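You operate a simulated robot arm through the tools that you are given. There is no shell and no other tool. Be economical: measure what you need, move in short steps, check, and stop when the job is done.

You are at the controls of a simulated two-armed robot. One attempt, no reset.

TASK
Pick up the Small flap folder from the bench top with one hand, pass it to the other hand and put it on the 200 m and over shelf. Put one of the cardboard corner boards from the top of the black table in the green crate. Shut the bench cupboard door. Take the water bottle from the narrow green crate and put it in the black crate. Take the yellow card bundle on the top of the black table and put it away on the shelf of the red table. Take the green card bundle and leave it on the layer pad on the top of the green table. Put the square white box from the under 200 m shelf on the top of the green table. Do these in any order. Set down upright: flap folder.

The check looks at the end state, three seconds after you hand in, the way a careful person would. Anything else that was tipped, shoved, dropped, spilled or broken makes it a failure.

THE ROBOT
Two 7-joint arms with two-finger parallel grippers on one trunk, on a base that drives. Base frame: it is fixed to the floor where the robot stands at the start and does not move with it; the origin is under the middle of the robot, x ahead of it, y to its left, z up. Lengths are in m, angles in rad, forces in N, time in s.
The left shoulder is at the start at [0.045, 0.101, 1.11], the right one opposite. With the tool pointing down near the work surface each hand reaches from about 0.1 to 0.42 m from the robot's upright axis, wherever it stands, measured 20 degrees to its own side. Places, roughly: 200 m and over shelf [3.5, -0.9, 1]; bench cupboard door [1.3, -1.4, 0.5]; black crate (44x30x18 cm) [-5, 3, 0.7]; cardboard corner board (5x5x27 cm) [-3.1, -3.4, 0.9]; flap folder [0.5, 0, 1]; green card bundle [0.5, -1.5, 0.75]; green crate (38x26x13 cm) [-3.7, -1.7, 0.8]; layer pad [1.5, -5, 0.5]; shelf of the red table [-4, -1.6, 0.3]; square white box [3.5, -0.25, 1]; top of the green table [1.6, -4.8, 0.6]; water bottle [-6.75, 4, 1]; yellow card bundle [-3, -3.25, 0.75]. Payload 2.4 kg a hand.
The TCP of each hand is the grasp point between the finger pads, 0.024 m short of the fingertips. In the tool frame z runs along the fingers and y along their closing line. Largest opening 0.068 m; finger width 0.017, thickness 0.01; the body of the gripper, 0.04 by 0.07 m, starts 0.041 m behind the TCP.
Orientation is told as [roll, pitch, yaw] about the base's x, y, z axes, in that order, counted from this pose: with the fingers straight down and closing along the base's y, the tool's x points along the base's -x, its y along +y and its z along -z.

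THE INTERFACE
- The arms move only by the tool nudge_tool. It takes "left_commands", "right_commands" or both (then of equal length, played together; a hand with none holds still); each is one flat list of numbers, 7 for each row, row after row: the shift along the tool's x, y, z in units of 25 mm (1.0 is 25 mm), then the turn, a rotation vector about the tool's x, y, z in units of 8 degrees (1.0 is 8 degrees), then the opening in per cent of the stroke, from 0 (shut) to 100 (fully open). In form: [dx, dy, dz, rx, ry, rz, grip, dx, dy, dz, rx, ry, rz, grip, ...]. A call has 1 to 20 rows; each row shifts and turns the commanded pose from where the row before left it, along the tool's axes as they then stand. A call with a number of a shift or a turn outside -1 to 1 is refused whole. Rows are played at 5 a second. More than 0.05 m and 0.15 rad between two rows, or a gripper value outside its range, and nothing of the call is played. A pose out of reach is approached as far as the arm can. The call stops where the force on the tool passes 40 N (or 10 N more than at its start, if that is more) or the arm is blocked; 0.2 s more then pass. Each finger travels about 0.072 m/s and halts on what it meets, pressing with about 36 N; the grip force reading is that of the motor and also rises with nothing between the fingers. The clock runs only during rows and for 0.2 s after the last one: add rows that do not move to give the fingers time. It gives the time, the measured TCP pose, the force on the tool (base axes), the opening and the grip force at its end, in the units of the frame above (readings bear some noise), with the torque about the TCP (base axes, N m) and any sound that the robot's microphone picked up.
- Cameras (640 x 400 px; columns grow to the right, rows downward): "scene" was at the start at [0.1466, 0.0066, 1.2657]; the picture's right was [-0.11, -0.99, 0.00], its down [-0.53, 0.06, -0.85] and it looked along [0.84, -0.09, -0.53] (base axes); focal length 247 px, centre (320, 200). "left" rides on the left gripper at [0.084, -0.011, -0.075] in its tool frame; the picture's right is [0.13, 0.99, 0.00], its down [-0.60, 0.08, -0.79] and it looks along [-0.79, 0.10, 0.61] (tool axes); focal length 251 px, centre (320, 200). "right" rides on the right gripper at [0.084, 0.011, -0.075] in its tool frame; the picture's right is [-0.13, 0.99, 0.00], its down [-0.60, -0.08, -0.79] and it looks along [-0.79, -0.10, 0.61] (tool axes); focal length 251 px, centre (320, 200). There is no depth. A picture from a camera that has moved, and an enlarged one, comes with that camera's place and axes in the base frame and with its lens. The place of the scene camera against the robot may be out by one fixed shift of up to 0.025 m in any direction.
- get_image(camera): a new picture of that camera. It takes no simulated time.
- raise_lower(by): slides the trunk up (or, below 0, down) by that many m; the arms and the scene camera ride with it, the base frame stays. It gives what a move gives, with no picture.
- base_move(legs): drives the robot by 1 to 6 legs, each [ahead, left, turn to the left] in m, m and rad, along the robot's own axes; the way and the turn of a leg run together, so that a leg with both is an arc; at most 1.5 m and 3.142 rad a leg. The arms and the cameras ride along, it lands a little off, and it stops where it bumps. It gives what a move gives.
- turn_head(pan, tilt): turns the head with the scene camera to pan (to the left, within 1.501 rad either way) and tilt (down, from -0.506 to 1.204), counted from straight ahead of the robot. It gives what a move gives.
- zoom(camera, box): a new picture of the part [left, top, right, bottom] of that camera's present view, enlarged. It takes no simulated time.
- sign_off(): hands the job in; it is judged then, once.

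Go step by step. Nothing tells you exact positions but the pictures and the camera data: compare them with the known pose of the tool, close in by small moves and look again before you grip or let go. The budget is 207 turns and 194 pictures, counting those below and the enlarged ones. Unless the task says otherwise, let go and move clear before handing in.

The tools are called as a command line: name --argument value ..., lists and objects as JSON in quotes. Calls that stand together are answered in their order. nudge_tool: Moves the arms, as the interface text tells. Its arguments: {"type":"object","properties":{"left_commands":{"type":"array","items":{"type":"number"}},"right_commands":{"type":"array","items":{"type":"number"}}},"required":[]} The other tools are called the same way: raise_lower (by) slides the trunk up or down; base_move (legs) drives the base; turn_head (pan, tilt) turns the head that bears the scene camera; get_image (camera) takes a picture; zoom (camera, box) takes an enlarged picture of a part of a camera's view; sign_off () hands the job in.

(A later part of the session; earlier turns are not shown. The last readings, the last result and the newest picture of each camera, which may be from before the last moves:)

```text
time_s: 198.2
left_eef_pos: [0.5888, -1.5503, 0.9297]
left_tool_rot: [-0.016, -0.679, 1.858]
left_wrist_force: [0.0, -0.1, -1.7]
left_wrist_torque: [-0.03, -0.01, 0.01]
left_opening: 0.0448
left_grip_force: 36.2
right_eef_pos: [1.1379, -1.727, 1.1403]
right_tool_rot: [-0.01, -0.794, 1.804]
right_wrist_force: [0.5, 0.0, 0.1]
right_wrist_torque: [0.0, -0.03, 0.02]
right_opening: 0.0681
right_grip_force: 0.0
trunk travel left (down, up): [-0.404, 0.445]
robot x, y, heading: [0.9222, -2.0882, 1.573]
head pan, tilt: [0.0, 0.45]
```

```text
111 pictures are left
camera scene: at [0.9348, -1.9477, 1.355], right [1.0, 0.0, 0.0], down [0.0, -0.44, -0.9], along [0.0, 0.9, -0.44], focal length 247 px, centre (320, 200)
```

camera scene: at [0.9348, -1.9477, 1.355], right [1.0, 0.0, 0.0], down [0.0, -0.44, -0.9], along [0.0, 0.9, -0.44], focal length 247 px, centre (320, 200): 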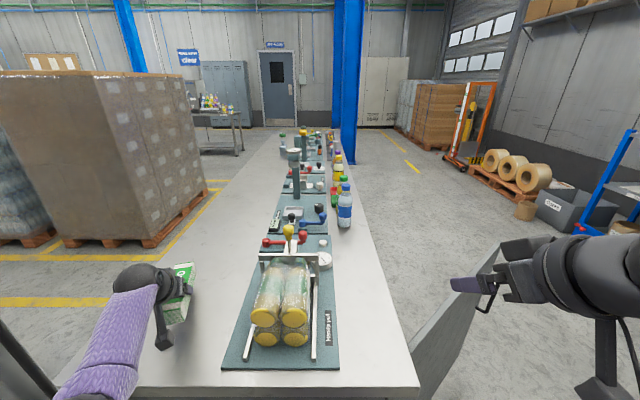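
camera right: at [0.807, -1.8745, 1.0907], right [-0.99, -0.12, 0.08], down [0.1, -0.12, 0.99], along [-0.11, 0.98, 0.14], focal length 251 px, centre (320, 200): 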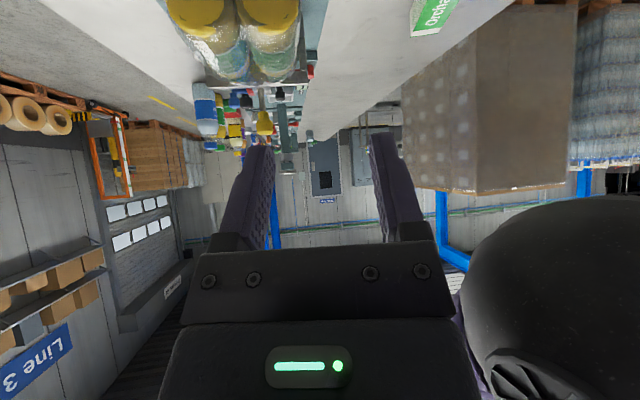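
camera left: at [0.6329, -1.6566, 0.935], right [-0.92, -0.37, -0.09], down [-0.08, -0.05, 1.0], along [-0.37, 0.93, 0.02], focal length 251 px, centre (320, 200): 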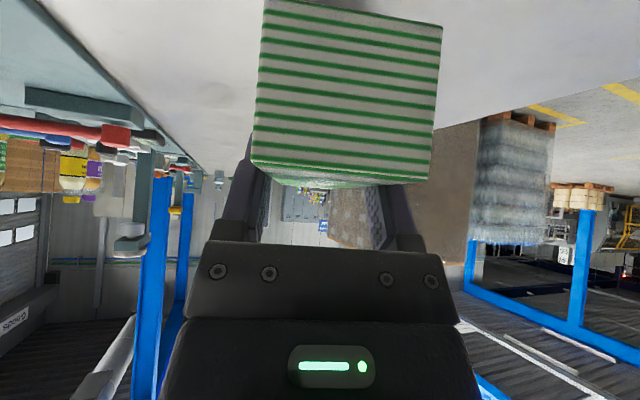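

The bundle is held and lifted. I'm shifting it a little right, away from the post, then backing out.

nudge_tool --left_commands '[-0.4, -0.8, -0.5, 0, 0, 0, 0, -0.4, -0.8, -0.5, 0, 0, 0, 0, -0.4, -0.8, -0.5, 0, 0, 0, 0, -0.4, -0.8, -0.5, 0, 0, 0, 0]'

base_move --legs '[[-0.6, -0.03, 0]]'

turn_head --pan -0.3 --tilt 0.5

get_image --camera "scene"

```text
time_s: 199.2
left_eef_pos: [0.6663, -1.5285, 0.9953]
left_tool_rot: [-0.014, -0.681, 1.859]
left_wrist_force: [0.5, 0.2, -1.2]
left_wrist_torque: [-0.06, -0.01, -0.03]
left_opening: 0.0444
left_grip_force: 35.9
right_eef_pos: [1.1384, -1.7273, 1.1398]
right_tool_rot: [-0.014, -0.796, 1.803]
right_wrist_force: [0.3, 0.0, -0.6]
right_wrist_torque: [0.02, -0.03, 0.02]
right_opening: 0.0681
right_grip_force: 0.1
trunk travel left (down, up): [-0.404, 0.445]
robot x, y, heading: [0.9254, -2.088, 1.571]
head pan, tilt: [0.0, 0.45]
```

```text
time_s: 202.6
left_eef_pos: [0.6975, -2.1159, 0.9954]
left_tool_rot: [-0.016, -0.681, 1.862]
left_wrist_force: [0.6, 0.3, -1.6]
left_wrist_torque: [-0.03, -0.04, 0.01]
left_opening: 0.0445
left_grip_force: 36.1
right_eef_pos: [1.1692, -2.3136, 1.1401]
right_tool_rot: [-0.011, -0.795, 1.808]
right_wrist_force: [-0.5, 0.5, 0.3]
right_wrist_torque: [-0.01, -0.01, 0.02]
right_opening: 0.0678
right_grip_force: 0.1
trunk travel left (down, up): [-0.404, 0.445]
robot x, y, heading: [0.9553, -2.6744, 1.578]
head pan, tilt: [0.0, 0.45]
```

```text
time_s: 203.4
left_eef_pos: [0.6977, -2.1159, 0.9949]
left_tool_rot: [-0.015, -0.68, 1.863]
left_wrist_force: [0.5, 0.0, -1.1]
left_wrist_torque: [-0.05, -0.02, -0.02]
left_opening: 0.0447
left_grip_force: 36.7
right_eef_pos: [1.1709, -2.3138, 1.14]
right_tool_rot: [-0.012, -0.794, 1.808]
right_wrist_force: [-0.2, 0.0, 0.3]
right_wrist_torque: [-0.04, 0.01, 0.03]
right_opening: 0.068
right_grip_force: 0.0
trunk travel left (down, up): [-0.404, 0.445]
robot x, y, heading: [0.9537, -2.676, 1.572]
head pan, tilt: [-0.3, 0.499]
```

```text
110 pictures are left
camera scene: at [0.9937, -2.5395, 1.3506], right [0.96, -0.29, 0.0], down [-0.14, -0.46, -0.88], along [0.25, 0.84, -0.48], focal length 247 px, centre (320, 200)
```

scene: 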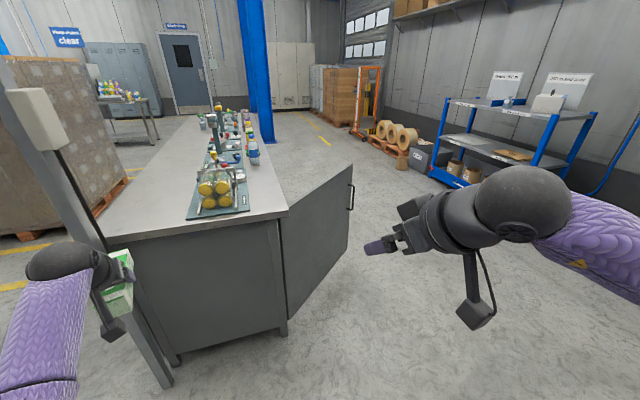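

The cupboard door is open about 48°, with its handle end near (1.6, -1.2). I'll first deliver the bundle: turning east and strafing down to the green table's west side.

base_move --legs '[[0, 0, -1.572], [-0.2, -1.25, 0], [0, -1.2, 0]]'

turn_head --pan 0.1 --tilt 0.7

get_image --camera "scene"

```text
time_s: 219.4
left_eef_pos: [1.358, -4.8987, 0.9938]
left_tool_rot: [-0.016, -0.679, 0.335]
left_wrist_force: [-0.1, 0.7, -1.9]
left_wrist_torque: [-0.03, 0.05, 0.0]
left_opening: 0.0444
left_grip_force: 36.2
right_eef_pos: [1.182, -5.3782, 1.1405]
right_tool_rot: [-0.012, -0.795, 0.283]
right_wrist_force: [-0.6, 0.0, -0.2]
right_wrist_torque: [0.02, 0.0, -0.02]
right_opening: 0.0679
right_grip_force: 0.1
trunk travel left (down, up): [-0.404, 0.445]
robot x, y, heading: [0.813, -5.1782, 0.046]
head pan, tilt: [-0.3, 0.499]
```

```text
time_s: 220.3
left_eef_pos: [1.3578, -4.8971, 0.9949]
left_tool_rot: [-0.015, -0.678, 0.334]
left_wrist_force: [-0.3, 0.1, -2.1]
left_wrist_torque: [-0.01, 0.05, 0.0]
left_opening: 0.0447
left_grip_force: 35.9
right_eef_pos: [1.1819, -5.3777, 1.1395]
right_tool_rot: [-0.011, -0.794, 0.284]
right_wrist_force: [0.8, 0.7, 0.3]
right_wrist_torque: [0.01, -0.01, 0.02]
right_opening: 0.0682
right_grip_force: 0.1
trunk travel left (down, up): [-0.404, 0.445]
robot x, y, heading: [0.8132, -5.1766, 0.048]
head pan, tilt: [0.099, 0.7]
```

```text
109 pictures are left
camera scene: at [0.9414, -5.1483, 1.3329], right [0.15, -0.99, 0.0], down [-0.64, -0.1, -0.76], along [0.76, 0.11, -0.64], focal length 247 px, centre (320, 200)
```

scene: 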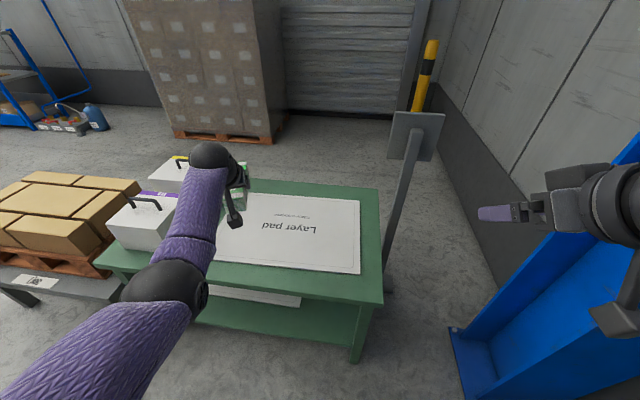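

The pad spans x 1.43–1.81 and y -4.65 to -5.2. I'm driving 0.19 m ahead and lowering.

base_move --legs '[[0.19, -0.02, -0.03]]'

raise_lower --by -0.29

get_image --camera "scene"

get_image --camera "left"

```text
time_s: 221.9
left_eef_pos: [1.5573, -4.9279, 0.9951]
left_tool_rot: [-0.015, -0.68, 0.304]
left_wrist_force: [1.0, -0.8, -1.9]
left_wrist_torque: [0.01, 0.06, 0.04]
left_opening: 0.0443
left_grip_force: 36.7
right_eef_pos: [1.3666, -5.403, 1.1398]
right_tool_rot: [-0.013, -0.794, 0.252]
right_wrist_force: [1.0, -0.2, -1.1]
right_wrist_torque: [-0.01, 0.01, 0.0]
right_opening: 0.068
right_grip_force: 0.0
trunk travel left (down, up): [-0.404, 0.445]
robot x, y, heading: [1.0018, -5.1903, 0.017]
head pan, tilt: [0.099, 0.7]
```

```text
time_s: 224.8
left_eef_pos: [1.5567, -4.9279, 0.7053]
left_tool_rot: [-0.015, -0.682, 0.306]
left_wrist_force: [0.4, 0.1, -2.2]
left_wrist_torque: [0.0, 0.04, -0.03]
left_opening: 0.0446
left_grip_force: 36.4
right_eef_pos: [1.367, -5.4042, 0.8512]
right_tool_rot: [-0.011, -0.794, 0.25]
right_wrist_force: [0.4, 0.3, 0.6]
right_wrist_torque: [0.0, 0.0, 0.02]
right_opening: 0.068
right_grip_force: 0.0
trunk travel left (down, up): [-0.114, 0.735]
robot x, y, heading: [1.0061, -5.1941, 0.021]
head pan, tilt: [0.099, 0.7]
```

```text
108 pictures are left
camera scene: at [1.1986, -5.1645, 1.038], right [0.12, -0.99, 0.0], down [-0.64, -0.08, -0.76], along [0.76, 0.09, -0.64], focal length 247 px, centre (320, 200)
```

scene: 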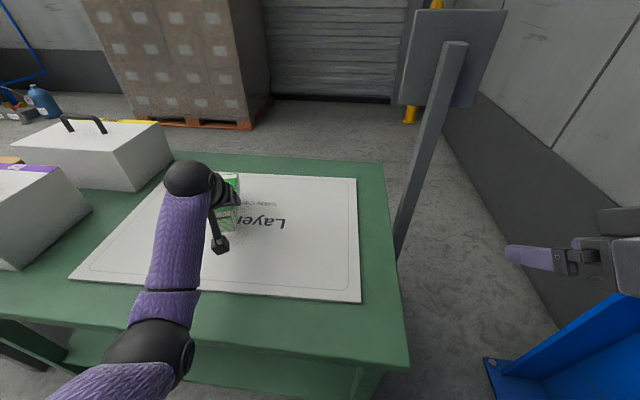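

```text
107 pictures are left
camera left: at [1.4538, -4.9724, 0.7104], right [-0.38, 0.92, -0.09], down [-0.05, 0.08, 1.0], along [0.92, 0.39, 0.02], focal length 251 px, centre (320, 200)
```

left: 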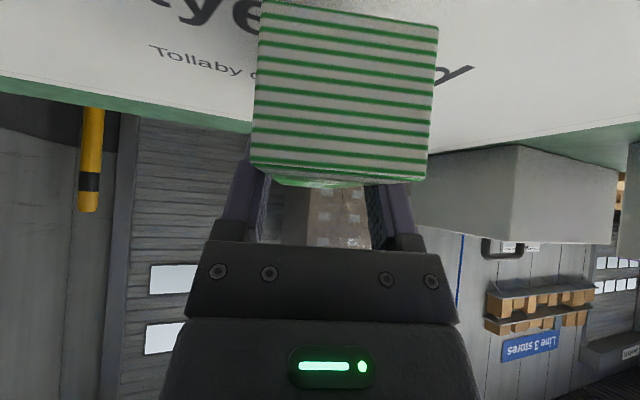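

Bundle is over the pad. I'm lowering 3.5 cm, then more gently.

raise_lower --by -0.035

raise_lower --by -0.008

```text
time_s: 225.6
left_eef_pos: [1.5569, -4.9286, 0.6687]
left_tool_rot: [-0.017, -0.678, 0.303]
left_wrist_force: [0.4, 0.2, -2.5]
left_wrist_torque: [-0.03, 0.04, 0.03]
left_opening: 0.0447
left_grip_force: 36.1
right_eef_pos: [1.3738, -5.4045, 0.8078]
right_tool_rot: [0.001, -0.764, 0.247]
right_wrist_force: [0.8, -0.2, 0.7]
right_wrist_torque: [0.0, 0.02, -0.02]
right_opening: 0.068
right_grip_force: 0.0
trunk travel left (down, up): [-0.079, 0.77]
robot x, y, heading: [1.0, -5.1908, 0.019]
head pan, tilt: [0.099, 0.7]
```

```text
time_s: 226.2
left_eef_pos: [1.5572, -4.929, 0.6672]
left_tool_rot: [-0.016, -0.695, 0.307]
left_wrist_force: [8.8, 2.4, 38.8]
left_wrist_torque: [0.47, -0.49, 0.03]
left_opening: 0.0445
left_grip_force: 35.9
right_eef_pos: [1.371, -5.4057, 0.8012]
right_tool_rot: [0.002, -0.767, 0.243]
right_wrist_force: [-1.7, 1.3, 0.6]
right_wrist_torque: [-0.01, 0.03, 0.0]
right_opening: 0.0678
right_grip_force: 0.0
trunk travel left (down, up): [-0.071, 0.778]
robot x, y, heading: [0.9989, -5.1946, 0.019]
head pan, tilt: [0.099, 0.7]
```

Touched down at TCP 0.667. I'm easing up and checking.

raise_lower --by 0.006

get_image --camera "left"

```text
time_s: 226.7
left_eef_pos: [1.5551, -4.9284, 0.667]
left_tool_rot: [-0.015, -0.677, 0.304]
left_wrist_force: [3.2, 1.7, 15.6]
left_wrist_torque: [0.44, -0.23, -0.03]
left_opening: 0.0444
left_grip_force: 36.0
right_eef_pos: [1.3736, -5.4061, 0.8077]
right_tool_rot: [0.001, -0.764, 0.245]
right_wrist_force: [0.4, -0.2, 0.5]
right_wrist_torque: [-0.01, -0.01, -0.01]
right_opening: 0.068
right_grip_force: 0.1
trunk travel left (down, up): [-0.077, 0.772]
robot x, y, heading: [1.0038, -5.1951, 0.015]
head pan, tilt: [0.099, 0.7]
```

```text
106 pictures are left
camera left: at [1.4528, -4.9728, 0.673], right [-0.38, 0.92, -0.09], down [-0.05, 0.08, 1.0], along [0.92, 0.39, 0.02], focal length 251 px, centre (320, 200)
```

left: 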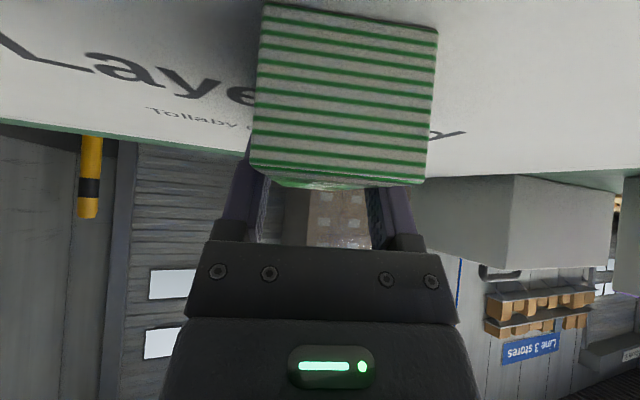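

raise_lower --by 0.003

nudge_tool --left_commands '[0, 0, 0, 0, 0, 0, 75, 0, 0, 0, 0, 0, 0, 100, 0, 0, 0, 0, 0, 0, 100]'

get_image --camera "left"

```text
time_s: 227.2
left_eef_pos: [1.5571, -4.9286, 0.6691]
left_tool_rot: [-0.015, -0.676, 0.304]
left_wrist_force: [-0.2, -0.4, -0.7]
left_wrist_torque: [0.01, 0.04, 0.0]
left_opening: 0.0448
left_grip_force: 35.6
right_eef_pos: [1.374, -5.405, 0.8085]
right_tool_rot: [0.0, -0.762, 0.245]
right_wrist_force: [-0.3, 0.1, 0.2]
right_wrist_torque: [-0.01, -0.03, 0.0]
right_opening: 0.0679
right_grip_force: 0.0
trunk travel left (down, up): [-0.08, 0.769]
robot x, y, heading: [1.0013, -5.1936, 0.017]
head pan, tilt: [0.099, 0.7]
```

```text
time_s: 228.0
left_eef_pos: [1.5566, -4.9288, 0.6703]
left_tool_rot: [-0.016, -0.68, 0.303]
left_wrist_force: [0.0, 0.0, -0.2]
left_wrist_torque: [0.02, 0.04, 0.02]
left_opening: 0.0679
left_grip_force: 0.1
right_eef_pos: [1.3731, -5.4051, 0.8106]
right_tool_rot: [0.002, -0.762, 0.247]
right_wrist_force: [0.6, -0.2, 0.0]
right_wrist_torque: [0.0, -0.03, 0.0]
right_opening: 0.0681
right_grip_force: 0.1
trunk travel left (down, up): [-0.08, 0.769]
robot x, y, heading: [1.0021, -5.1894, 0.016]
head pan, tilt: [0.099, 0.7]
```

```text
105 pictures are left
camera left: at [1.4537, -4.9724, 0.6762], right [-0.38, 0.92, -0.09], down [-0.05, 0.08, 1.0], along [0.92, 0.39, 0.02], focal length 251 px, centre (320, 200)
```

left: 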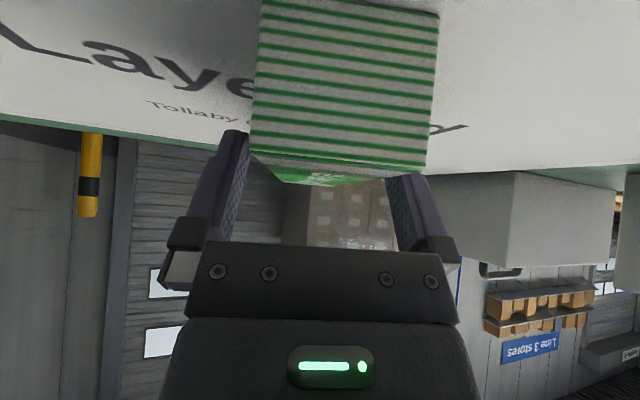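

Released flat on the pad. I'm withdrawing along the fingers, raising, and checking.

nudge_tool --left_commands '[0, 0, -0.8, 0, 0, 0, 100, 0, 0, -0.8, 0, 0, 0, 100, 0, 0, -0.8, 0, 0, 0, 100, 0, 0, -0.8, 0, 0, 0, 100, 0, 0, 0, 0, 0, 0, 100]'

raise_lower --by 0.2

base_move --legs '[[-0.35, 0, 0]]'

get_image --camera "scene"

```text
time_s: 229.2
left_eef_pos: [1.507, -4.9422, 0.7329]
left_tool_rot: [-0.016, -0.681, 0.306]
left_wrist_force: [-0.1, 0.5, -0.1]
left_wrist_torque: [0.0, 0.0, 0.01]
left_opening: 0.068
left_grip_force: 0.1
right_eef_pos: [1.3727, -5.405, 0.8092]
right_tool_rot: [0.002, -0.764, 0.246]
right_wrist_force: [0.0, -0.3, 0.4]
right_wrist_torque: [-0.01, 0.02, 0.01]
right_opening: 0.068
right_grip_force: 0.0
trunk travel left (down, up): [-0.08, 0.769]
robot x, y, heading: [1.0026, -5.1901, 0.018]
head pan, tilt: [0.099, 0.7]
```

```text
time_s: 231.4
left_eef_pos: [1.5088, -4.9427, 0.9329]
left_tool_rot: [-0.012, -0.679, 0.304]
left_wrist_force: [-0.2, -0.1, -0.4]
left_wrist_torque: [0.0, 0.02, 0.01]
left_opening: 0.068
left_grip_force: 0.0
right_eef_pos: [1.3739, -5.4051, 1.0083]
right_tool_rot: [0.003, -0.763, 0.244]
right_wrist_force: [-0.3, -0.4, -0.1]
right_wrist_torque: [-0.02, -0.01, 0.0]
right_opening: 0.068
right_grip_force: 0.1
trunk travel left (down, up): [-0.28, 0.569]
robot x, y, heading: [1.0021, -5.1954, 0.017]
head pan, tilt: [0.099, 0.7]
```

```text
time_s: 233.7
left_eef_pos: [1.1638, -4.9483, 0.9334]
left_tool_rot: [-0.016, -0.682, 0.307]
left_wrist_force: [-0.4, 0.5, 0.1]
left_wrist_torque: [0.02, 0.03, -0.02]
left_opening: 0.0681
left_grip_force: 0.1
right_eef_pos: [1.0301, -5.4102, 1.009]
right_tool_rot: [0.002, -0.761, 0.25]
right_wrist_force: [-0.4, -0.3, 0.2]
right_wrist_torque: [0.01, 0.0, -0.02]
right_opening: 0.068
right_grip_force: 0.0
trunk travel left (down, up): [-0.28, 0.569]
robot x, y, heading: [0.6576, -5.2012, 0.021]
head pan, tilt: [0.099, 0.7]
```

```text
104 pictures are left
camera scene: at [0.8084, -5.172, 1.2077], right [0.12, -0.99, 0.0], down [-0.64, -0.08, -0.76], along [0.76, 0.09, -0.64], focal length 247 px, centre (320, 200)
```

scene: 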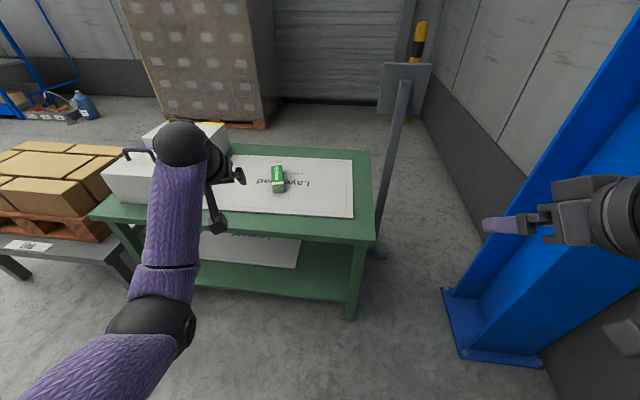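

The green bundle lies on the pad. Next is the cupboard door: driving around to its outer side (east), to push it shut heading about 156°.

base_move --legs '[[0, 1.25, 0], [0, 1.25, 0], [1.5, 0, 0], [0.1, 0, 2.7]]'

turn_head --pan 0.0 --tilt 0.5

get_image --camera "scene"

```text
time_s: 259.0
left_eef_pos: [1.5392, -2.6522, 0.9331]
left_tool_rot: [-0.015, -0.68, 2.973]
left_wrist_force: [-0.8, 0.0, 0.1]
left_wrist_torque: [-0.01, -0.01, 0.01]
left_opening: 0.068
left_grip_force: 0.2
right_eef_pos: [1.8688, -2.3005, 1.0097]
right_tool_rot: [0.001, -0.762, 2.914]
right_wrist_force: [-0.2, 0.0, -0.2]
right_wrist_torque: [0.01, 0.03, 0.0]
right_opening: 0.068
right_grip_force: 0.1
trunk travel left (down, up): [-0.28, 0.569]
robot x, y, heading: [2.1047, -2.6561, 2.691]
head pan, tilt: [0.099, 0.7]
cut short: leg 4
```

```text
time_s: 259.8
left_eef_pos: [1.5391, -2.6524, 0.9337]
left_tool_rot: [-0.016, -0.679, 2.974]
left_wrist_force: [-0.8, -0.3, 0.0]
left_wrist_torque: [0.04, -0.01, -0.01]
left_opening: 0.0681
left_grip_force: 0.1
right_eef_pos: [1.8701, -2.3004, 1.0092]
right_tool_rot: [0.003, -0.763, 2.914]
right_wrist_force: [0.3, 0.1, 0.1]
right_wrist_torque: [-0.01, 0.03, -0.01]
right_opening: 0.0681
right_grip_force: 0.0
trunk travel left (down, up): [-0.28, 0.569]
robot x, y, heading: [2.1032, -2.6555, 2.691]
head pan, tilt: [0.0, 0.499]
```

```text
103 pictures are left
camera scene: at [1.988, -2.5802, 1.2253], right [0.44, 0.9, 0.0], down [0.43, -0.21, -0.88], along [-0.79, 0.38, -0.48], focal length 247 px, centre (320, 200)
```

scene: 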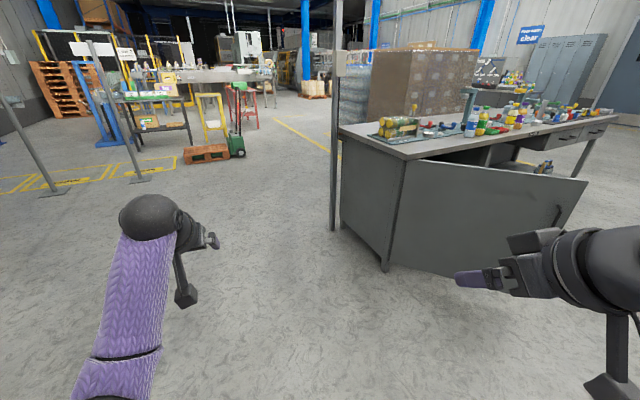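

I see the door's outer face and its handle at the far edge. I'm lowering the left hand with fingers shut to about z=0.5 and moving into position outside the door.

raise_lower --by -0.27

nudge_tool --left_commands '[0.628, 0, 0.778, 0, 0, 0, 0, 0.628, 0, 0.778, 0, 0, 0, 0, 0.628, 0, 0.778, 0, 0, 0, 0, 0.628, 0, 0.778, 0, 0, 0, 0, 0.628, 0, 0.778, 0, 0, 0, 0, 0.628, 0, 0.778, 0, 0, 0, 0, 0, 0, 0, 0, 0, 0, 0]'

base_move --legs '[[0, -1.2, 0.03], [0.3, 0, 0]]'

get_image --camera "scene"

```text
time_s: 262.5
left_eef_pos: [1.5378, -2.6532, 0.6629]
left_tool_rot: [-0.017, -0.682, 2.974]
left_wrist_force: [-0.3, 0.9, 0.0]
left_wrist_torque: [-0.02, 0.02, 0.01]
left_opening: 0.0679
left_grip_force: 0.2
right_eef_pos: [1.8595, -2.2959, 0.7211]
right_tool_rot: [0.02, -0.697, 2.902]
right_wrist_force: [0.0, -0.6, 0.5]
right_wrist_torque: [0.03, -0.01, -0.02]
right_opening: 0.0683
right_grip_force: 0.1
trunk travel left (down, up): [-0.01, 0.839]
robot x, y, heading: [2.1043, -2.6591, 2.692]
head pan, tilt: [0.0, 0.499]
```

```text
time_s: 264.1
left_eef_pos: [1.5415, -2.6509, 0.5118]
left_tool_rot: [-0.016, -0.679, 2.974]
left_wrist_force: [0.0, -0.1, -0.2]
left_wrist_torque: [0.04, 0.05, 0.01]
left_opening: 0.0001
left_grip_force: 23.7
right_eef_pos: [1.8591, -2.2944, 0.7208]
right_tool_rot: [0.021, -0.698, 2.902]
right_wrist_force: [0.4, 0.1, 0.2]
right_wrist_torque: [-0.01, -0.01, -0.02]
right_opening: 0.0683
right_grip_force: 0.1
trunk travel left (down, up): [-0.01, 0.839]
robot x, y, heading: [2.1026, -2.6619, 2.687]
head pan, tilt: [0.0, 0.499]
```

```text
time_s: 271.9
left_eef_pos: [1.8065, -1.4242, 0.5126]
left_tool_rot: [-0.016, -0.68, 2.973]
left_wrist_force: [0.0, 0.1, -0.5]
left_wrist_torque: [0.01, 0.01, 0.02]
left_opening: 0.0
left_grip_force: 23.7
right_eef_pos: [2.1252, -1.0711, 0.72]
right_tool_rot: [0.021, -0.698, 2.9]
right_wrist_force: [0.5, -0.1, -0.4]
right_wrist_torque: [-0.01, 0.0, 0.0]
right_opening: 0.068
right_grip_force: 0.1
trunk travel left (down, up): [-0.01, 0.839]
robot x, y, heading: [2.3728, -1.4293, 2.688]
head pan, tilt: [0.0, 0.499]
```

```text
102 pictures are left
camera scene: at [2.1798, -1.318, 0.9471], right [0.44, 0.9, 0.0], down [0.43, -0.21, -0.88], along [-0.79, 0.38, -0.48], focal length 247 px, centre (320, 200)
```

scene: 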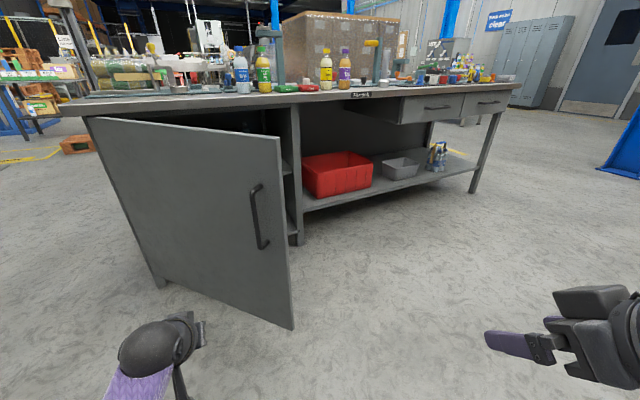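

Door's free edge is at (1.63, -1.16), with the handle close to it at z 0.45–0.66. I'll push inboard of the handle: driving forward to contact and on.

base_move --legs '[[0.3, 0.06, 0], [0.15, 0, 0]]'

get_image --camera "scene"

```text
time_s: 275.0
left_eef_pos: [1.377, -1.2844, 0.5133]
left_tool_rot: [-0.016, -0.678, 2.979]
left_wrist_force: [-0.7, -0.3, -0.3]
left_wrist_torque: [-0.01, 0.0, 0.01]
left_opening: 0.0
left_grip_force: 23.5
right_eef_pos: [1.6933, -0.9289, 0.7195]
right_tool_rot: [0.021, -0.697, 2.908]
right_wrist_force: [-0.1, -0.2, 0.1]
right_wrist_torque: [0.01, -0.01, 0.0]
right_opening: 0.0678
right_grip_force: 0.0
trunk travel left (down, up): [-0.01, 0.839]
robot x, y, heading: [1.9385, -1.2913, 2.693]
head pan, tilt: [0.0, 0.499]
```

```text
101 pictures are left
camera scene: at [1.7501, -1.1776, 0.9471], right [0.43, 0.9, 0.0], down [0.43, -0.21, -0.88], along [-0.79, 0.38, -0.48], focal length 247 px, centre (320, 200)
```

scene: 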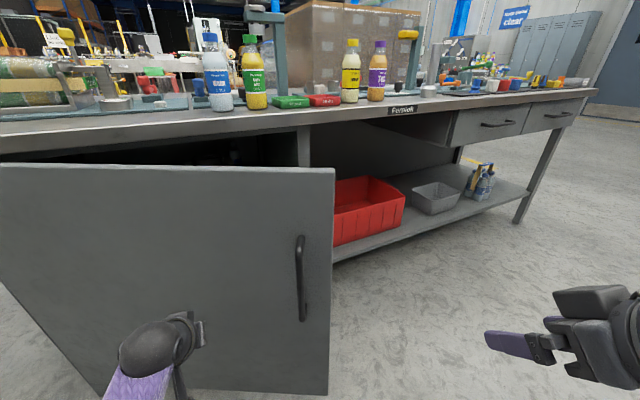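

The door is swinging shut (about 63° now). I'm continuing forward.

base_move --legs '[[0.22, 0.0, 0]]'

get_image --camera "scene"

```text
time_s: 276.6
left_eef_pos: [1.1836, -1.191, 0.5124]
left_tool_rot: [-0.014, -0.679, 2.979]
left_wrist_force: [-0.1, -0.5, 0.6]
left_wrist_torque: [0.01, 0.01, -0.01]
left_opening: 0.0001
left_grip_force: 23.3
right_eef_pos: [1.5007, -0.8356, 0.7204]
right_tool_rot: [0.021, -0.697, 2.905]
right_wrist_force: [1.0, 1.5, 0.5]
right_wrist_torque: [-0.02, 0.02, 0.02]
right_opening: 0.0679
right_grip_force: 0.1
trunk travel left (down, up): [-0.01, 0.839]
robot x, y, heading: [1.7437, -1.1962, 2.691]
head pan, tilt: [0.0, 0.499]
```

```text
100 pictures are left
camera scene: at [1.5567, -1.0839, 0.9471], right [0.43, 0.9, 0.0], down [0.43, -0.21, -0.88], along [-0.79, 0.38, -0.48], focal length 247 px, centre (320, 200)
```

scene: 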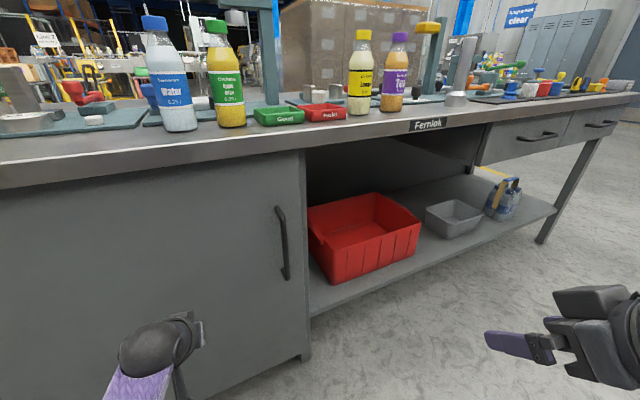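

It looks nearly closed. I'll push a few cm more, watching the force.

base_move --legs '[[0.05, 0.0, 0]]'

zoom --camera "scene" --box '[60, 120, 360, 400]'

```text
time_s: 277.5
left_eef_pos: [1.1386, -1.1696, 0.5125]
left_tool_rot: [-0.016, -0.679, 2.977]
left_wrist_force: [0.7, -0.3, 0.9]
left_wrist_torque: [0.0, -0.03, -0.03]
left_opening: 0.0003
left_grip_force: 23.7
right_eef_pos: [1.4564, -0.8146, 0.7205]
right_tool_rot: [0.019, -0.696, 2.907]
right_wrist_force: [-0.2, 0.6, -0.1]
right_wrist_torque: [0.01, -0.01, -0.02]
right_opening: 0.0679
right_grip_force: 0.1
trunk travel left (down, up): [-0.01, 0.839]
robot x, y, heading: [1.7015, -1.1742, 2.694]
head pan, tilt: [0.0, 0.499]
```

```text
1.43 times, centred on (210, 260) of scene
camera zoom: at [1.5118, -1.0622, 0.9471], right [0.44, 0.9, 0.0], down [0.43, -0.21, -0.88], along [-0.79, 0.38, -0.48], focal length 354 px, centre (477, 114)
```

zoom: 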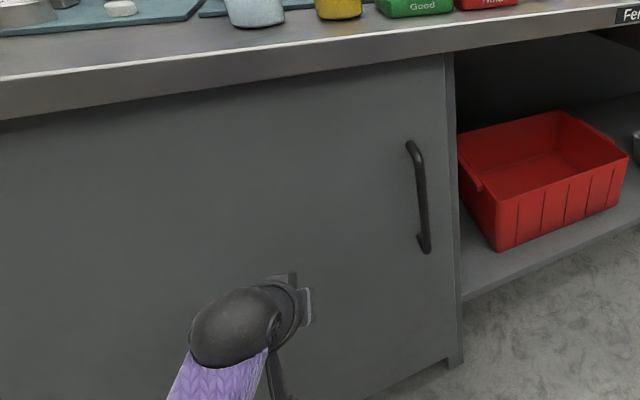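

base_move --legs '[[0.04, 0.0, 0]]'

base_move --legs '[[0.03, 0.0, 0]]'

zoom --camera "scene" --box '[60, 120, 360, 400]'

```text
time_s: 278.4
left_eef_pos: [1.103, -1.1525, 0.5115]
left_tool_rot: [-0.014, -0.675, 2.976]
left_wrist_force: [19.1, -4.7, -5.6]
left_wrist_torque: [-0.03, -0.37, 0.21]
left_opening: 0.0002
left_grip_force: 24.0
right_eef_pos: [1.4209, -0.7973, 0.7205]
right_tool_rot: [0.021, -0.698, 2.904]
right_wrist_force: [0.5, 0.7, 0.5]
right_wrist_torque: [0.02, 0.0, 0.01]
right_opening: 0.0679
right_grip_force: 0.1
trunk travel left (down, up): [-0.01, 0.839]
robot x, y, heading: [1.6651, -1.1614, 2.692]
head pan, tilt: [0.0, 0.499]
```

```text
time_s: 279.1
left_eef_pos: [1.1037, -1.1507, 0.5129]
left_tool_rot: [-0.014, -0.666, 2.979]
left_wrist_force: [19.6, -2.9, 16.2]
left_wrist_torque: [-0.15, 0.1, 0.19]
left_opening: 0.0002
left_grip_force: 24.5
right_eef_pos: [1.4189, -0.7955, 0.7194]
right_tool_rot: [0.023, -0.697, 2.908]
right_wrist_force: [0.4, 0.0, -0.6]
right_wrist_torque: [0.01, -0.04, 0.0]
right_opening: 0.0682
right_grip_force: 0.0
trunk travel left (down, up): [-0.01, 0.839]
robot x, y, heading: [1.6638, -1.1557, 2.69]
head pan, tilt: [0.0, 0.499]
stopped in leg 1: the force on the tool passed its limit at 73 N (the readings are from after the stop); the commanded pose is now the measured one
```

```text
1.43 times, centred on (210, 260) of scene
camera zoom: at [1.4751, -1.0438, 0.9477], right [0.43, 0.9, 0.0], down [0.43, -0.21, -0.88], along [-0.79, 0.38, -0.48], focal length 354 px, centre (477, 114)
```

zoom: 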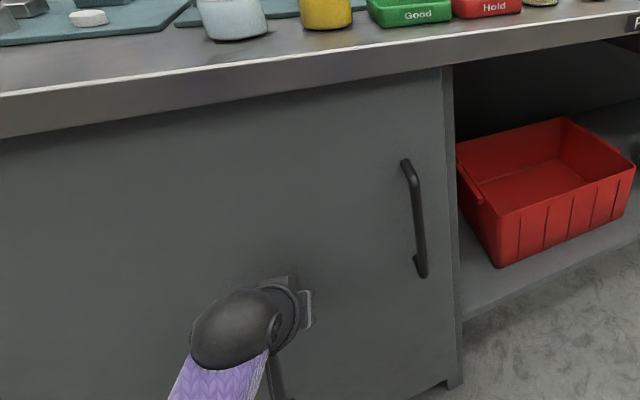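

The door has met its stop at 73 N. I'm backing away and checking that it stays shut.

base_move --legs '[[-0.6, 0.0, 0]]'

get_image --camera "scene"

```text
time_s: 282.4
left_eef_pos: [1.6243, -1.4011, 0.5095]
left_tool_rot: [-0.015, -0.662, 2.97]
left_wrist_force: [0.5, 0.3, -0.2]
left_wrist_torque: [0.0, 0.0, -0.01]
left_opening: 0.0003
left_grip_force: 23.9
right_eef_pos: [1.9415, -1.0478, 0.7205]
right_tool_rot: [0.022, -0.696, 2.897]
right_wrist_force: [-0.5, 0.3, -0.2]
right_wrist_torque: [-0.02, 0.07, 0.03]
right_opening: 0.068
right_grip_force: 0.0
trunk travel left (down, up): [-0.01, 0.839]
robot x, y, heading: [2.1859, -1.4119, 2.683]
head pan, tilt: [0.0, 0.499]
```

```text
97 pictures are left
camera scene: at [1.9957, -1.2958, 0.9471], right [0.44, 0.9, 0.0], down [0.43, -0.21, -0.88], along [-0.79, 0.39, -0.48], focal length 247 px, centre (320, 200)
```

scene: 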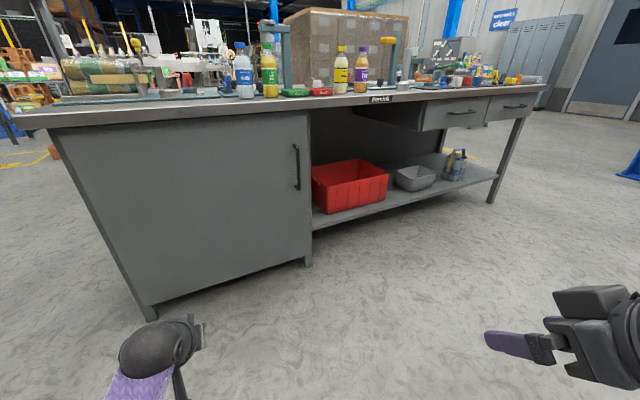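

The door stays shut. Now heading west for the black table: raising the trunk, turning to face west at y≈-2.5, and looking.

raise_lower --by 0.4

base_move --legs '[[-0.1, 1.1, 0], [0, 0, 0.45], [1.5, 0, 0], [0.8, 0, 0]]'

turn_head --pan 0.1 --tilt 0.3

get_image --camera "scene"

```text
time_s: 286.3
left_eef_pos: [1.6241, -1.4002, 0.9101]
left_tool_rot: [-0.014, -0.665, 2.972]
left_wrist_force: [0.3, 0.5, 0.2]
left_wrist_torque: [0.0, 0.01, 0.01]
left_opening: 0.0
left_grip_force: 23.3
right_eef_pos: [1.9424, -1.048, 1.1198]
right_tool_rot: [0.021, -0.697, 2.896]
right_wrist_force: [-0.2, 0.3, -0.9]
right_wrist_torque: [0.02, 0.0, 0.01]
right_opening: 0.0678
right_grip_force: 0.0
trunk travel left (down, up): [-0.41, 0.439]
robot x, y, heading: [2.1806, -1.4132, 2.684]
head pan, tilt: [0.0, 0.499]
```

```text
time_s: 304.2
left_eef_pos: [-1.0319, -2.6865, 0.909]
left_tool_rot: [-0.015, -0.663, -2.866]
left_wrist_force: [-0.4, -0.3, -0.2]
left_wrist_torque: [0.0, 0.0, 0.01]
left_opening: 0.0
left_grip_force: 23.2
right_eef_pos: [-0.8982, -2.2309, 1.1196]
right_tool_rot: [0.021, -0.696, -2.939]
right_wrist_force: [-0.3, -0.3, 0.3]
right_wrist_torque: [0.0, 0.02, 0.0]
right_opening: 0.0679
right_grip_force: 0.2
trunk travel left (down, up): [-0.41, 0.439]
robot x, y, heading: [-0.5234, -2.4545, 3.13]
head pan, tilt: [0.0, 0.499]
```

```text
time_s: 304.9
left_eef_pos: [-1.0316, -2.6861, 0.9092]
left_tool_rot: [-0.013, -0.664, -2.865]
left_wrist_force: [0.0, 0.5, 0.1]
left_wrist_torque: [0.02, 0.0, -0.03]
left_opening: 0.0001
left_grip_force: 23.2
right_eef_pos: [-0.8983, -2.2296, 1.12]
right_tool_rot: [0.019, -0.697, -2.939]
right_wrist_force: [0.7, 0.1, 0.4]
right_wrist_torque: [-0.03, -0.01, 0.01]
right_opening: 0.0679
right_grip_force: 0.1
trunk travel left (down, up): [-0.41, 0.439]
robot x, y, heading: [-0.5254, -2.452, 3.135]
head pan, tilt: [0.099, 0.3]
```

```text
96 pictures are left
camera scene: at [-0.6314, -2.446, 1.375], right [-0.09, 1.0, 0.0], down [0.3, 0.03, -0.95], along [-0.95, -0.08, -0.3], focal length 247 px, centre (320, 200)
```

scene: 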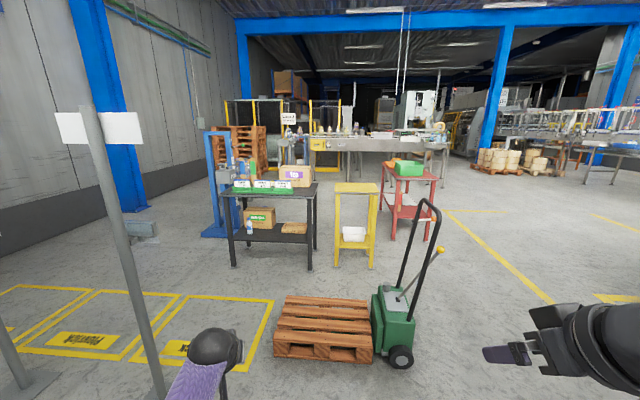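

I see the black table, a yellow stand, and the red table with the green crate on top and a shelf below. I'm zooming there.

zoom --camera "scene" --box '[200, 110, 460, 280]'

```text
2.35 times, centred on (330, 195) of scene
camera zoom: at [-0.6314, -2.446, 1.375], right [-0.09, 1.0, 0.0], down [0.3, 0.03, -0.95], along [-0.95, -0.08, -0.3], focal length 582 px, centre (296, 212)
```

zoom: 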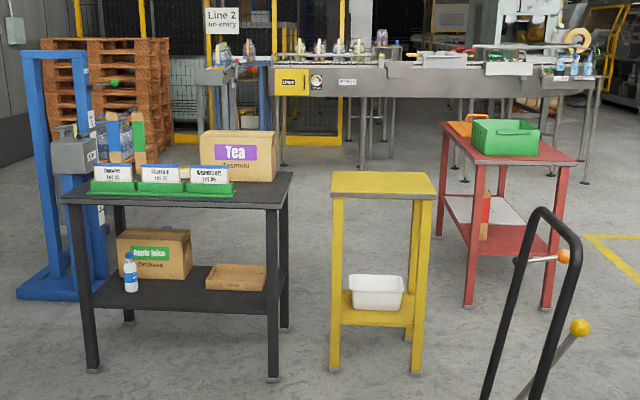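

I need to tell the items on the black table apart, so I'm zooming harder.

zoom --camera "scene" --box '[210, 140, 325, 200]'

zoom --camera "scene" --box '[370, 140, 450, 240]'

```text
5.57 times, centred on (268, 170) of scene
camera zoom: at [-0.6314, -2.446, 1.375], right [-0.09, 1.0, 0.0], down [0.3, 0.03, -0.95], along [-0.95, -0.08, -0.3], focal length 1377 px, centre (612, 367)
```

zoom: 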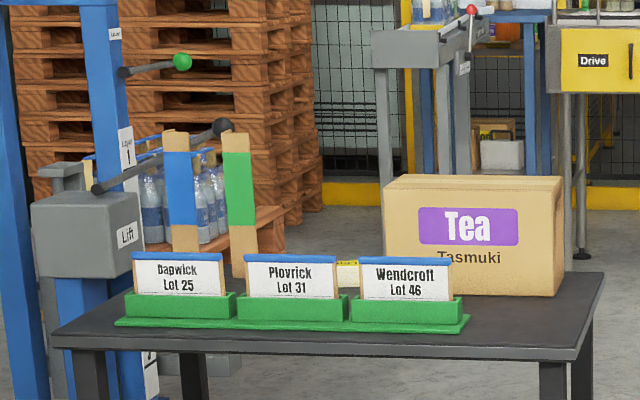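

```text
4.00 times, centred on (410, 190) of scene
camera zoom: at [-0.6314, -2.446, 1.375], right [-0.09, 1.0, 0.0], down [0.3, 0.03, -0.95], along [-0.95, -0.08, -0.3], focal length 990 px, centre (-40, 240)
```

zoom: 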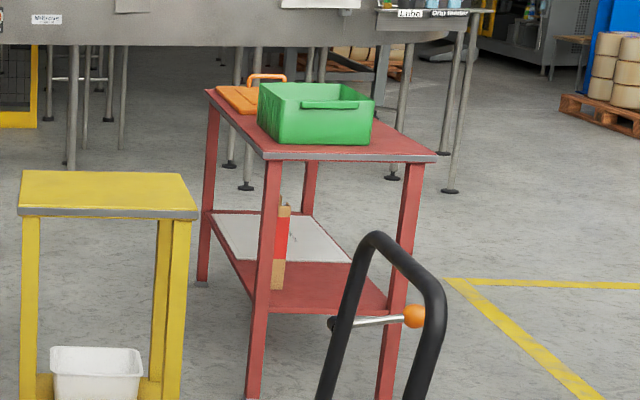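

Two upright corner boards (blue and green bands) stand at the back of the black table, and the yellow bundle hides behind the green rack. The back (west) side is best; I'll go around north of the red table.

base_move --legs '[[0, -1.5, 0], [0, -0.15, 0], [1.5, 0, 0], [1.5, 0, 0]]'

turn_head --pan 0.5 --tilt 0.4

get_image --camera "scene"

```text
time_s: 327.5
left_eef_pos: [-4.0142, -0.8616, 0.909]
left_tool_rot: [-0.013, -0.663, -2.913]
left_wrist_force: [-0.2, 0.4, -0.5]
left_wrist_torque: [0.03, 0.02, 0.01]
left_opening: 0.0
left_grip_force: 23.5
right_eef_pos: [-3.8602, -0.4131, 1.1211]
right_tool_rot: [0.02, -0.696, -2.985]
right_wrist_force: [0.1, -1.1, -0.3]
right_wrist_torque: [0.02, -0.02, -0.02]
right_opening: 0.068
right_grip_force: 0.0
trunk travel left (down, up): [-0.41, 0.439]
robot x, y, heading: [-3.4929, -0.6557, 3.08]
head pan, tilt: [0.099, 0.3]
```

```text
time_s: 328.4
left_eef_pos: [-4.0145, -0.8615, 0.9089]
left_tool_rot: [-0.015, -0.663, -2.912]
left_wrist_force: [0.0, -0.4, -0.1]
left_wrist_torque: [-0.01, -0.02, -0.04]
left_opening: 0.0
left_grip_force: 23.9
right_eef_pos: [-3.8609, -0.4122, 1.1212]
right_tool_rot: [0.021, -0.698, -2.986]
right_wrist_force: [0.0, 0.2, 0.4]
right_wrist_torque: [0.04, 0.05, -0.01]
right_opening: 0.0678
right_grip_force: 0.1
trunk travel left (down, up): [-0.41, 0.439]
robot x, y, heading: [-3.4928, -0.6546, 3.085]
head pan, tilt: [0.499, 0.4]
```

```text
92 pictures are left
camera scene: at [-3.5949, -0.6755, 1.3658], right [-0.43, 0.9, 0.0], down [0.35, 0.17, -0.92], along [-0.83, -0.39, -0.39], focal length 247 px, centre (320, 200)
```

scene: 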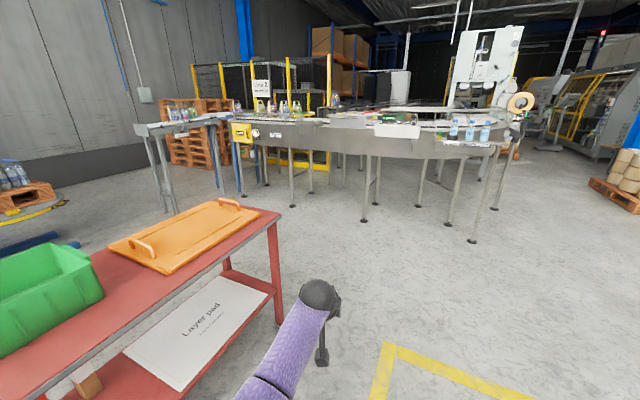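

Open floor west of the red table. I'm driving around its end and turning to face the black table's back from the west.

base_move --legs '[[1.45, 0.0, 0], [0, 1.2, 0], [0, 0.9, 0], [0, 0, -3.08]]'

turn_head --pan -0.2 --tilt 0.4

get_image --camera "scene"

```text
time_s: 352.6
left_eef_pos: [-4.6012, -2.4056, 0.9091]
left_tool_rot: [-0.015, -0.663, 0.273]
left_wrist_force: [0.3, 0.0, 0.1]
left_wrist_torque: [-0.02, 0.0, 0.0]
left_opening: 0.0003
left_grip_force: 23.3
right_eef_pos: [-4.7332, -2.8629, 1.1195]
right_tool_rot: [0.021, -0.697, 0.203]
right_wrist_force: [-0.5, 0.9, 0.5]
right_wrist_torque: [-0.01, -0.02, -0.02]
right_opening: 0.0679
right_grip_force: 0.1
trunk travel left (down, up): [-0.41, 0.439]
robot x, y, heading: [-5.1115, -2.6366, -0.013]
head pan, tilt: [0.499, 0.4]
```

```text
time_s: 353.7
left_eef_pos: [-4.6003, -2.4053, 0.9102]
left_tool_rot: [-0.013, -0.662, 0.274]
left_wrist_force: [0.9, 0.1, 0.0]
left_wrist_torque: [0.02, 0.0, -0.02]
left_opening: 0.0002
left_grip_force: 23.3
right_eef_pos: [-4.7343, -2.8614, 1.1202]
right_tool_rot: [0.021, -0.698, 0.203]
right_wrist_force: [-0.6, 0.5, 0.8]
right_wrist_torque: [0.01, 0.04, 0.0]
right_opening: 0.0682
right_grip_force: 0.0
trunk travel left (down, up): [-0.41, 0.439]
robot x, y, heading: [-5.1106, -2.6366, -0.008]
head pan, tilt: [-0.201, 0.4]
```

```text
91 pictures are left
camera scene: at [-4.9765, -2.6412, 1.3658], right [-0.21, -0.98, 0.0], down [-0.38, 0.08, -0.92], along [0.9, -0.19, -0.39], focal length 247 px, centre (320, 200)
```

scene: 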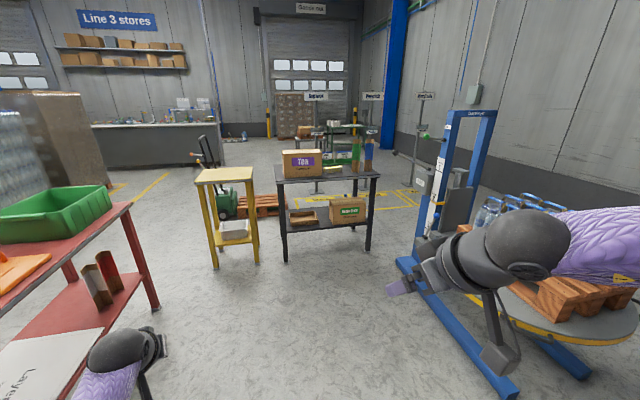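

Now I see the table from behind; zooming on it.

zoom --camera "scene" --box '[260, 120, 400, 220]'

```text
4.00 times, centred on (330, 170) of scene
camera zoom: at [-4.9765, -2.6412, 1.3658], right [-0.21, -0.98, 0.0], down [-0.38, 0.08, -0.92], along [0.9, -0.19, -0.39], focal length 990 px, centre (280, 320)
```

zoom: 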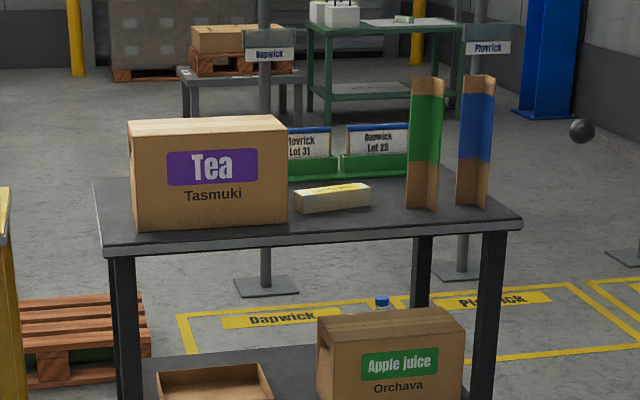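

Clear view: yellow bundle near (-3.03, -3.17), green board near (-3.08, -3.35), blue board near (-3.08, -3.46), rear edge x≈-3.2. I'm moving closer to see the boards' profile.

raise_lower --by 0.15

base_move --legs '[[1.0, -0.45, 0]]'

turn_head --pan -0.1 --tilt 0.6

get_image --camera "scene"

```text
time_s: 355.5
left_eef_pos: [-4.6008, -2.4055, 1.0597]
left_tool_rot: [-0.011, -0.663, 0.274]
left_wrist_force: [0.4, -0.5, 0.0]
left_wrist_torque: [0.02, 0.03, 0.0]
left_opening: 0.0002
left_grip_force: 23.9
right_eef_pos: [-4.7338, -2.8615, 1.2709]
right_tool_rot: [0.02, -0.696, 0.202]
right_wrist_force: [-0.4, 0.4, 1.0]
right_wrist_torque: [-0.02, 0.03, 0.02]
right_opening: 0.0677
right_grip_force: 0.0
trunk travel left (down, up): [-0.56, 0.289]
robot x, y, heading: [-5.1113, -2.6379, -0.009]
head pan, tilt: [-0.201, 0.4]
```

```text
time_s: 361.0
left_eef_pos: [-3.6317, -2.8794, 1.0591]
left_tool_rot: [-0.012, -0.665, 0.274]
left_wrist_force: [-0.3, -0.1, 0.5]
left_wrist_torque: [0.0, 0.0, -0.02]
left_opening: 0.0
left_grip_force: 23.7
right_eef_pos: [-3.7663, -3.337, 1.2698]
right_tool_rot: [0.022, -0.697, 0.203]
right_wrist_force: [-0.2, -0.3, -0.5]
right_wrist_torque: [0.01, 0.0, 0.0]
right_opening: 0.068
right_grip_force: 0.0
trunk travel left (down, up): [-0.56, 0.289]
robot x, y, heading: [-4.146, -3.1097, -0.009]
head pan, tilt: [-0.201, 0.4]
```

```text
time_s: 361.7
left_eef_pos: [-3.6321, -2.8808, 1.0607]
left_tool_rot: [-0.016, -0.663, 0.274]
left_wrist_force: [-0.4, 1.3, 0.5]
left_wrist_torque: [-0.02, 0.04, 0.02]
left_opening: 0.0003
left_grip_force: 23.0
right_eef_pos: [-3.7654, -3.3365, 1.2703]
right_tool_rot: [0.021, -0.696, 0.204]
right_wrist_force: [-0.5, 0.6, -0.5]
right_wrist_torque: [0.0, -0.01, -0.01]
right_opening: 0.068
right_grip_force: 0.1
trunk travel left (down, up): [-0.56, 0.289]
robot x, y, heading: [-4.1461, -3.1142, -0.013]
head pan, tilt: [-0.099, 0.6]
```

```text
89 pictures are left
camera scene: at [-4.0254, -3.1061, 1.4982], right [-0.11, -0.99, 0.0], down [-0.56, 0.06, -0.83], along [0.82, -0.09, -0.56], focal length 247 px, centre (320, 200)
```

scene: 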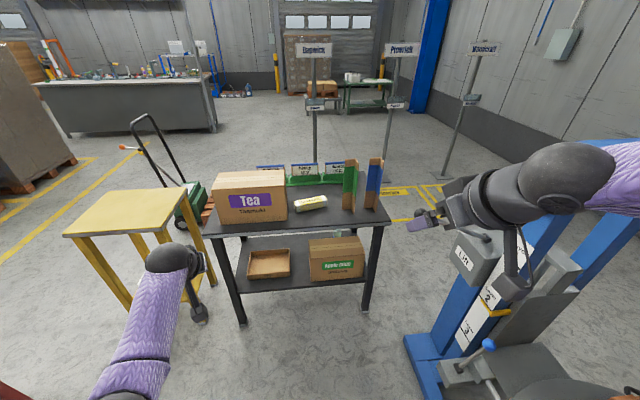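

zoom --camera "scene" --box '[260, 140, 400, 240]'

```text
4.00 times, centred on (330, 190) of scene
camera zoom: at [-4.0254, -3.1061, 1.4982], right [-0.11, -0.99, 0.0], down [-0.56, 0.06, -0.83], along [0.82, -0.09, -0.56], focal length 990 px, centre (280, 240)
```

zoom: 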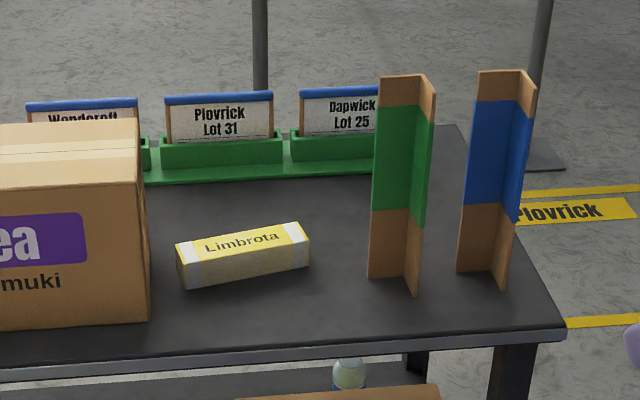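

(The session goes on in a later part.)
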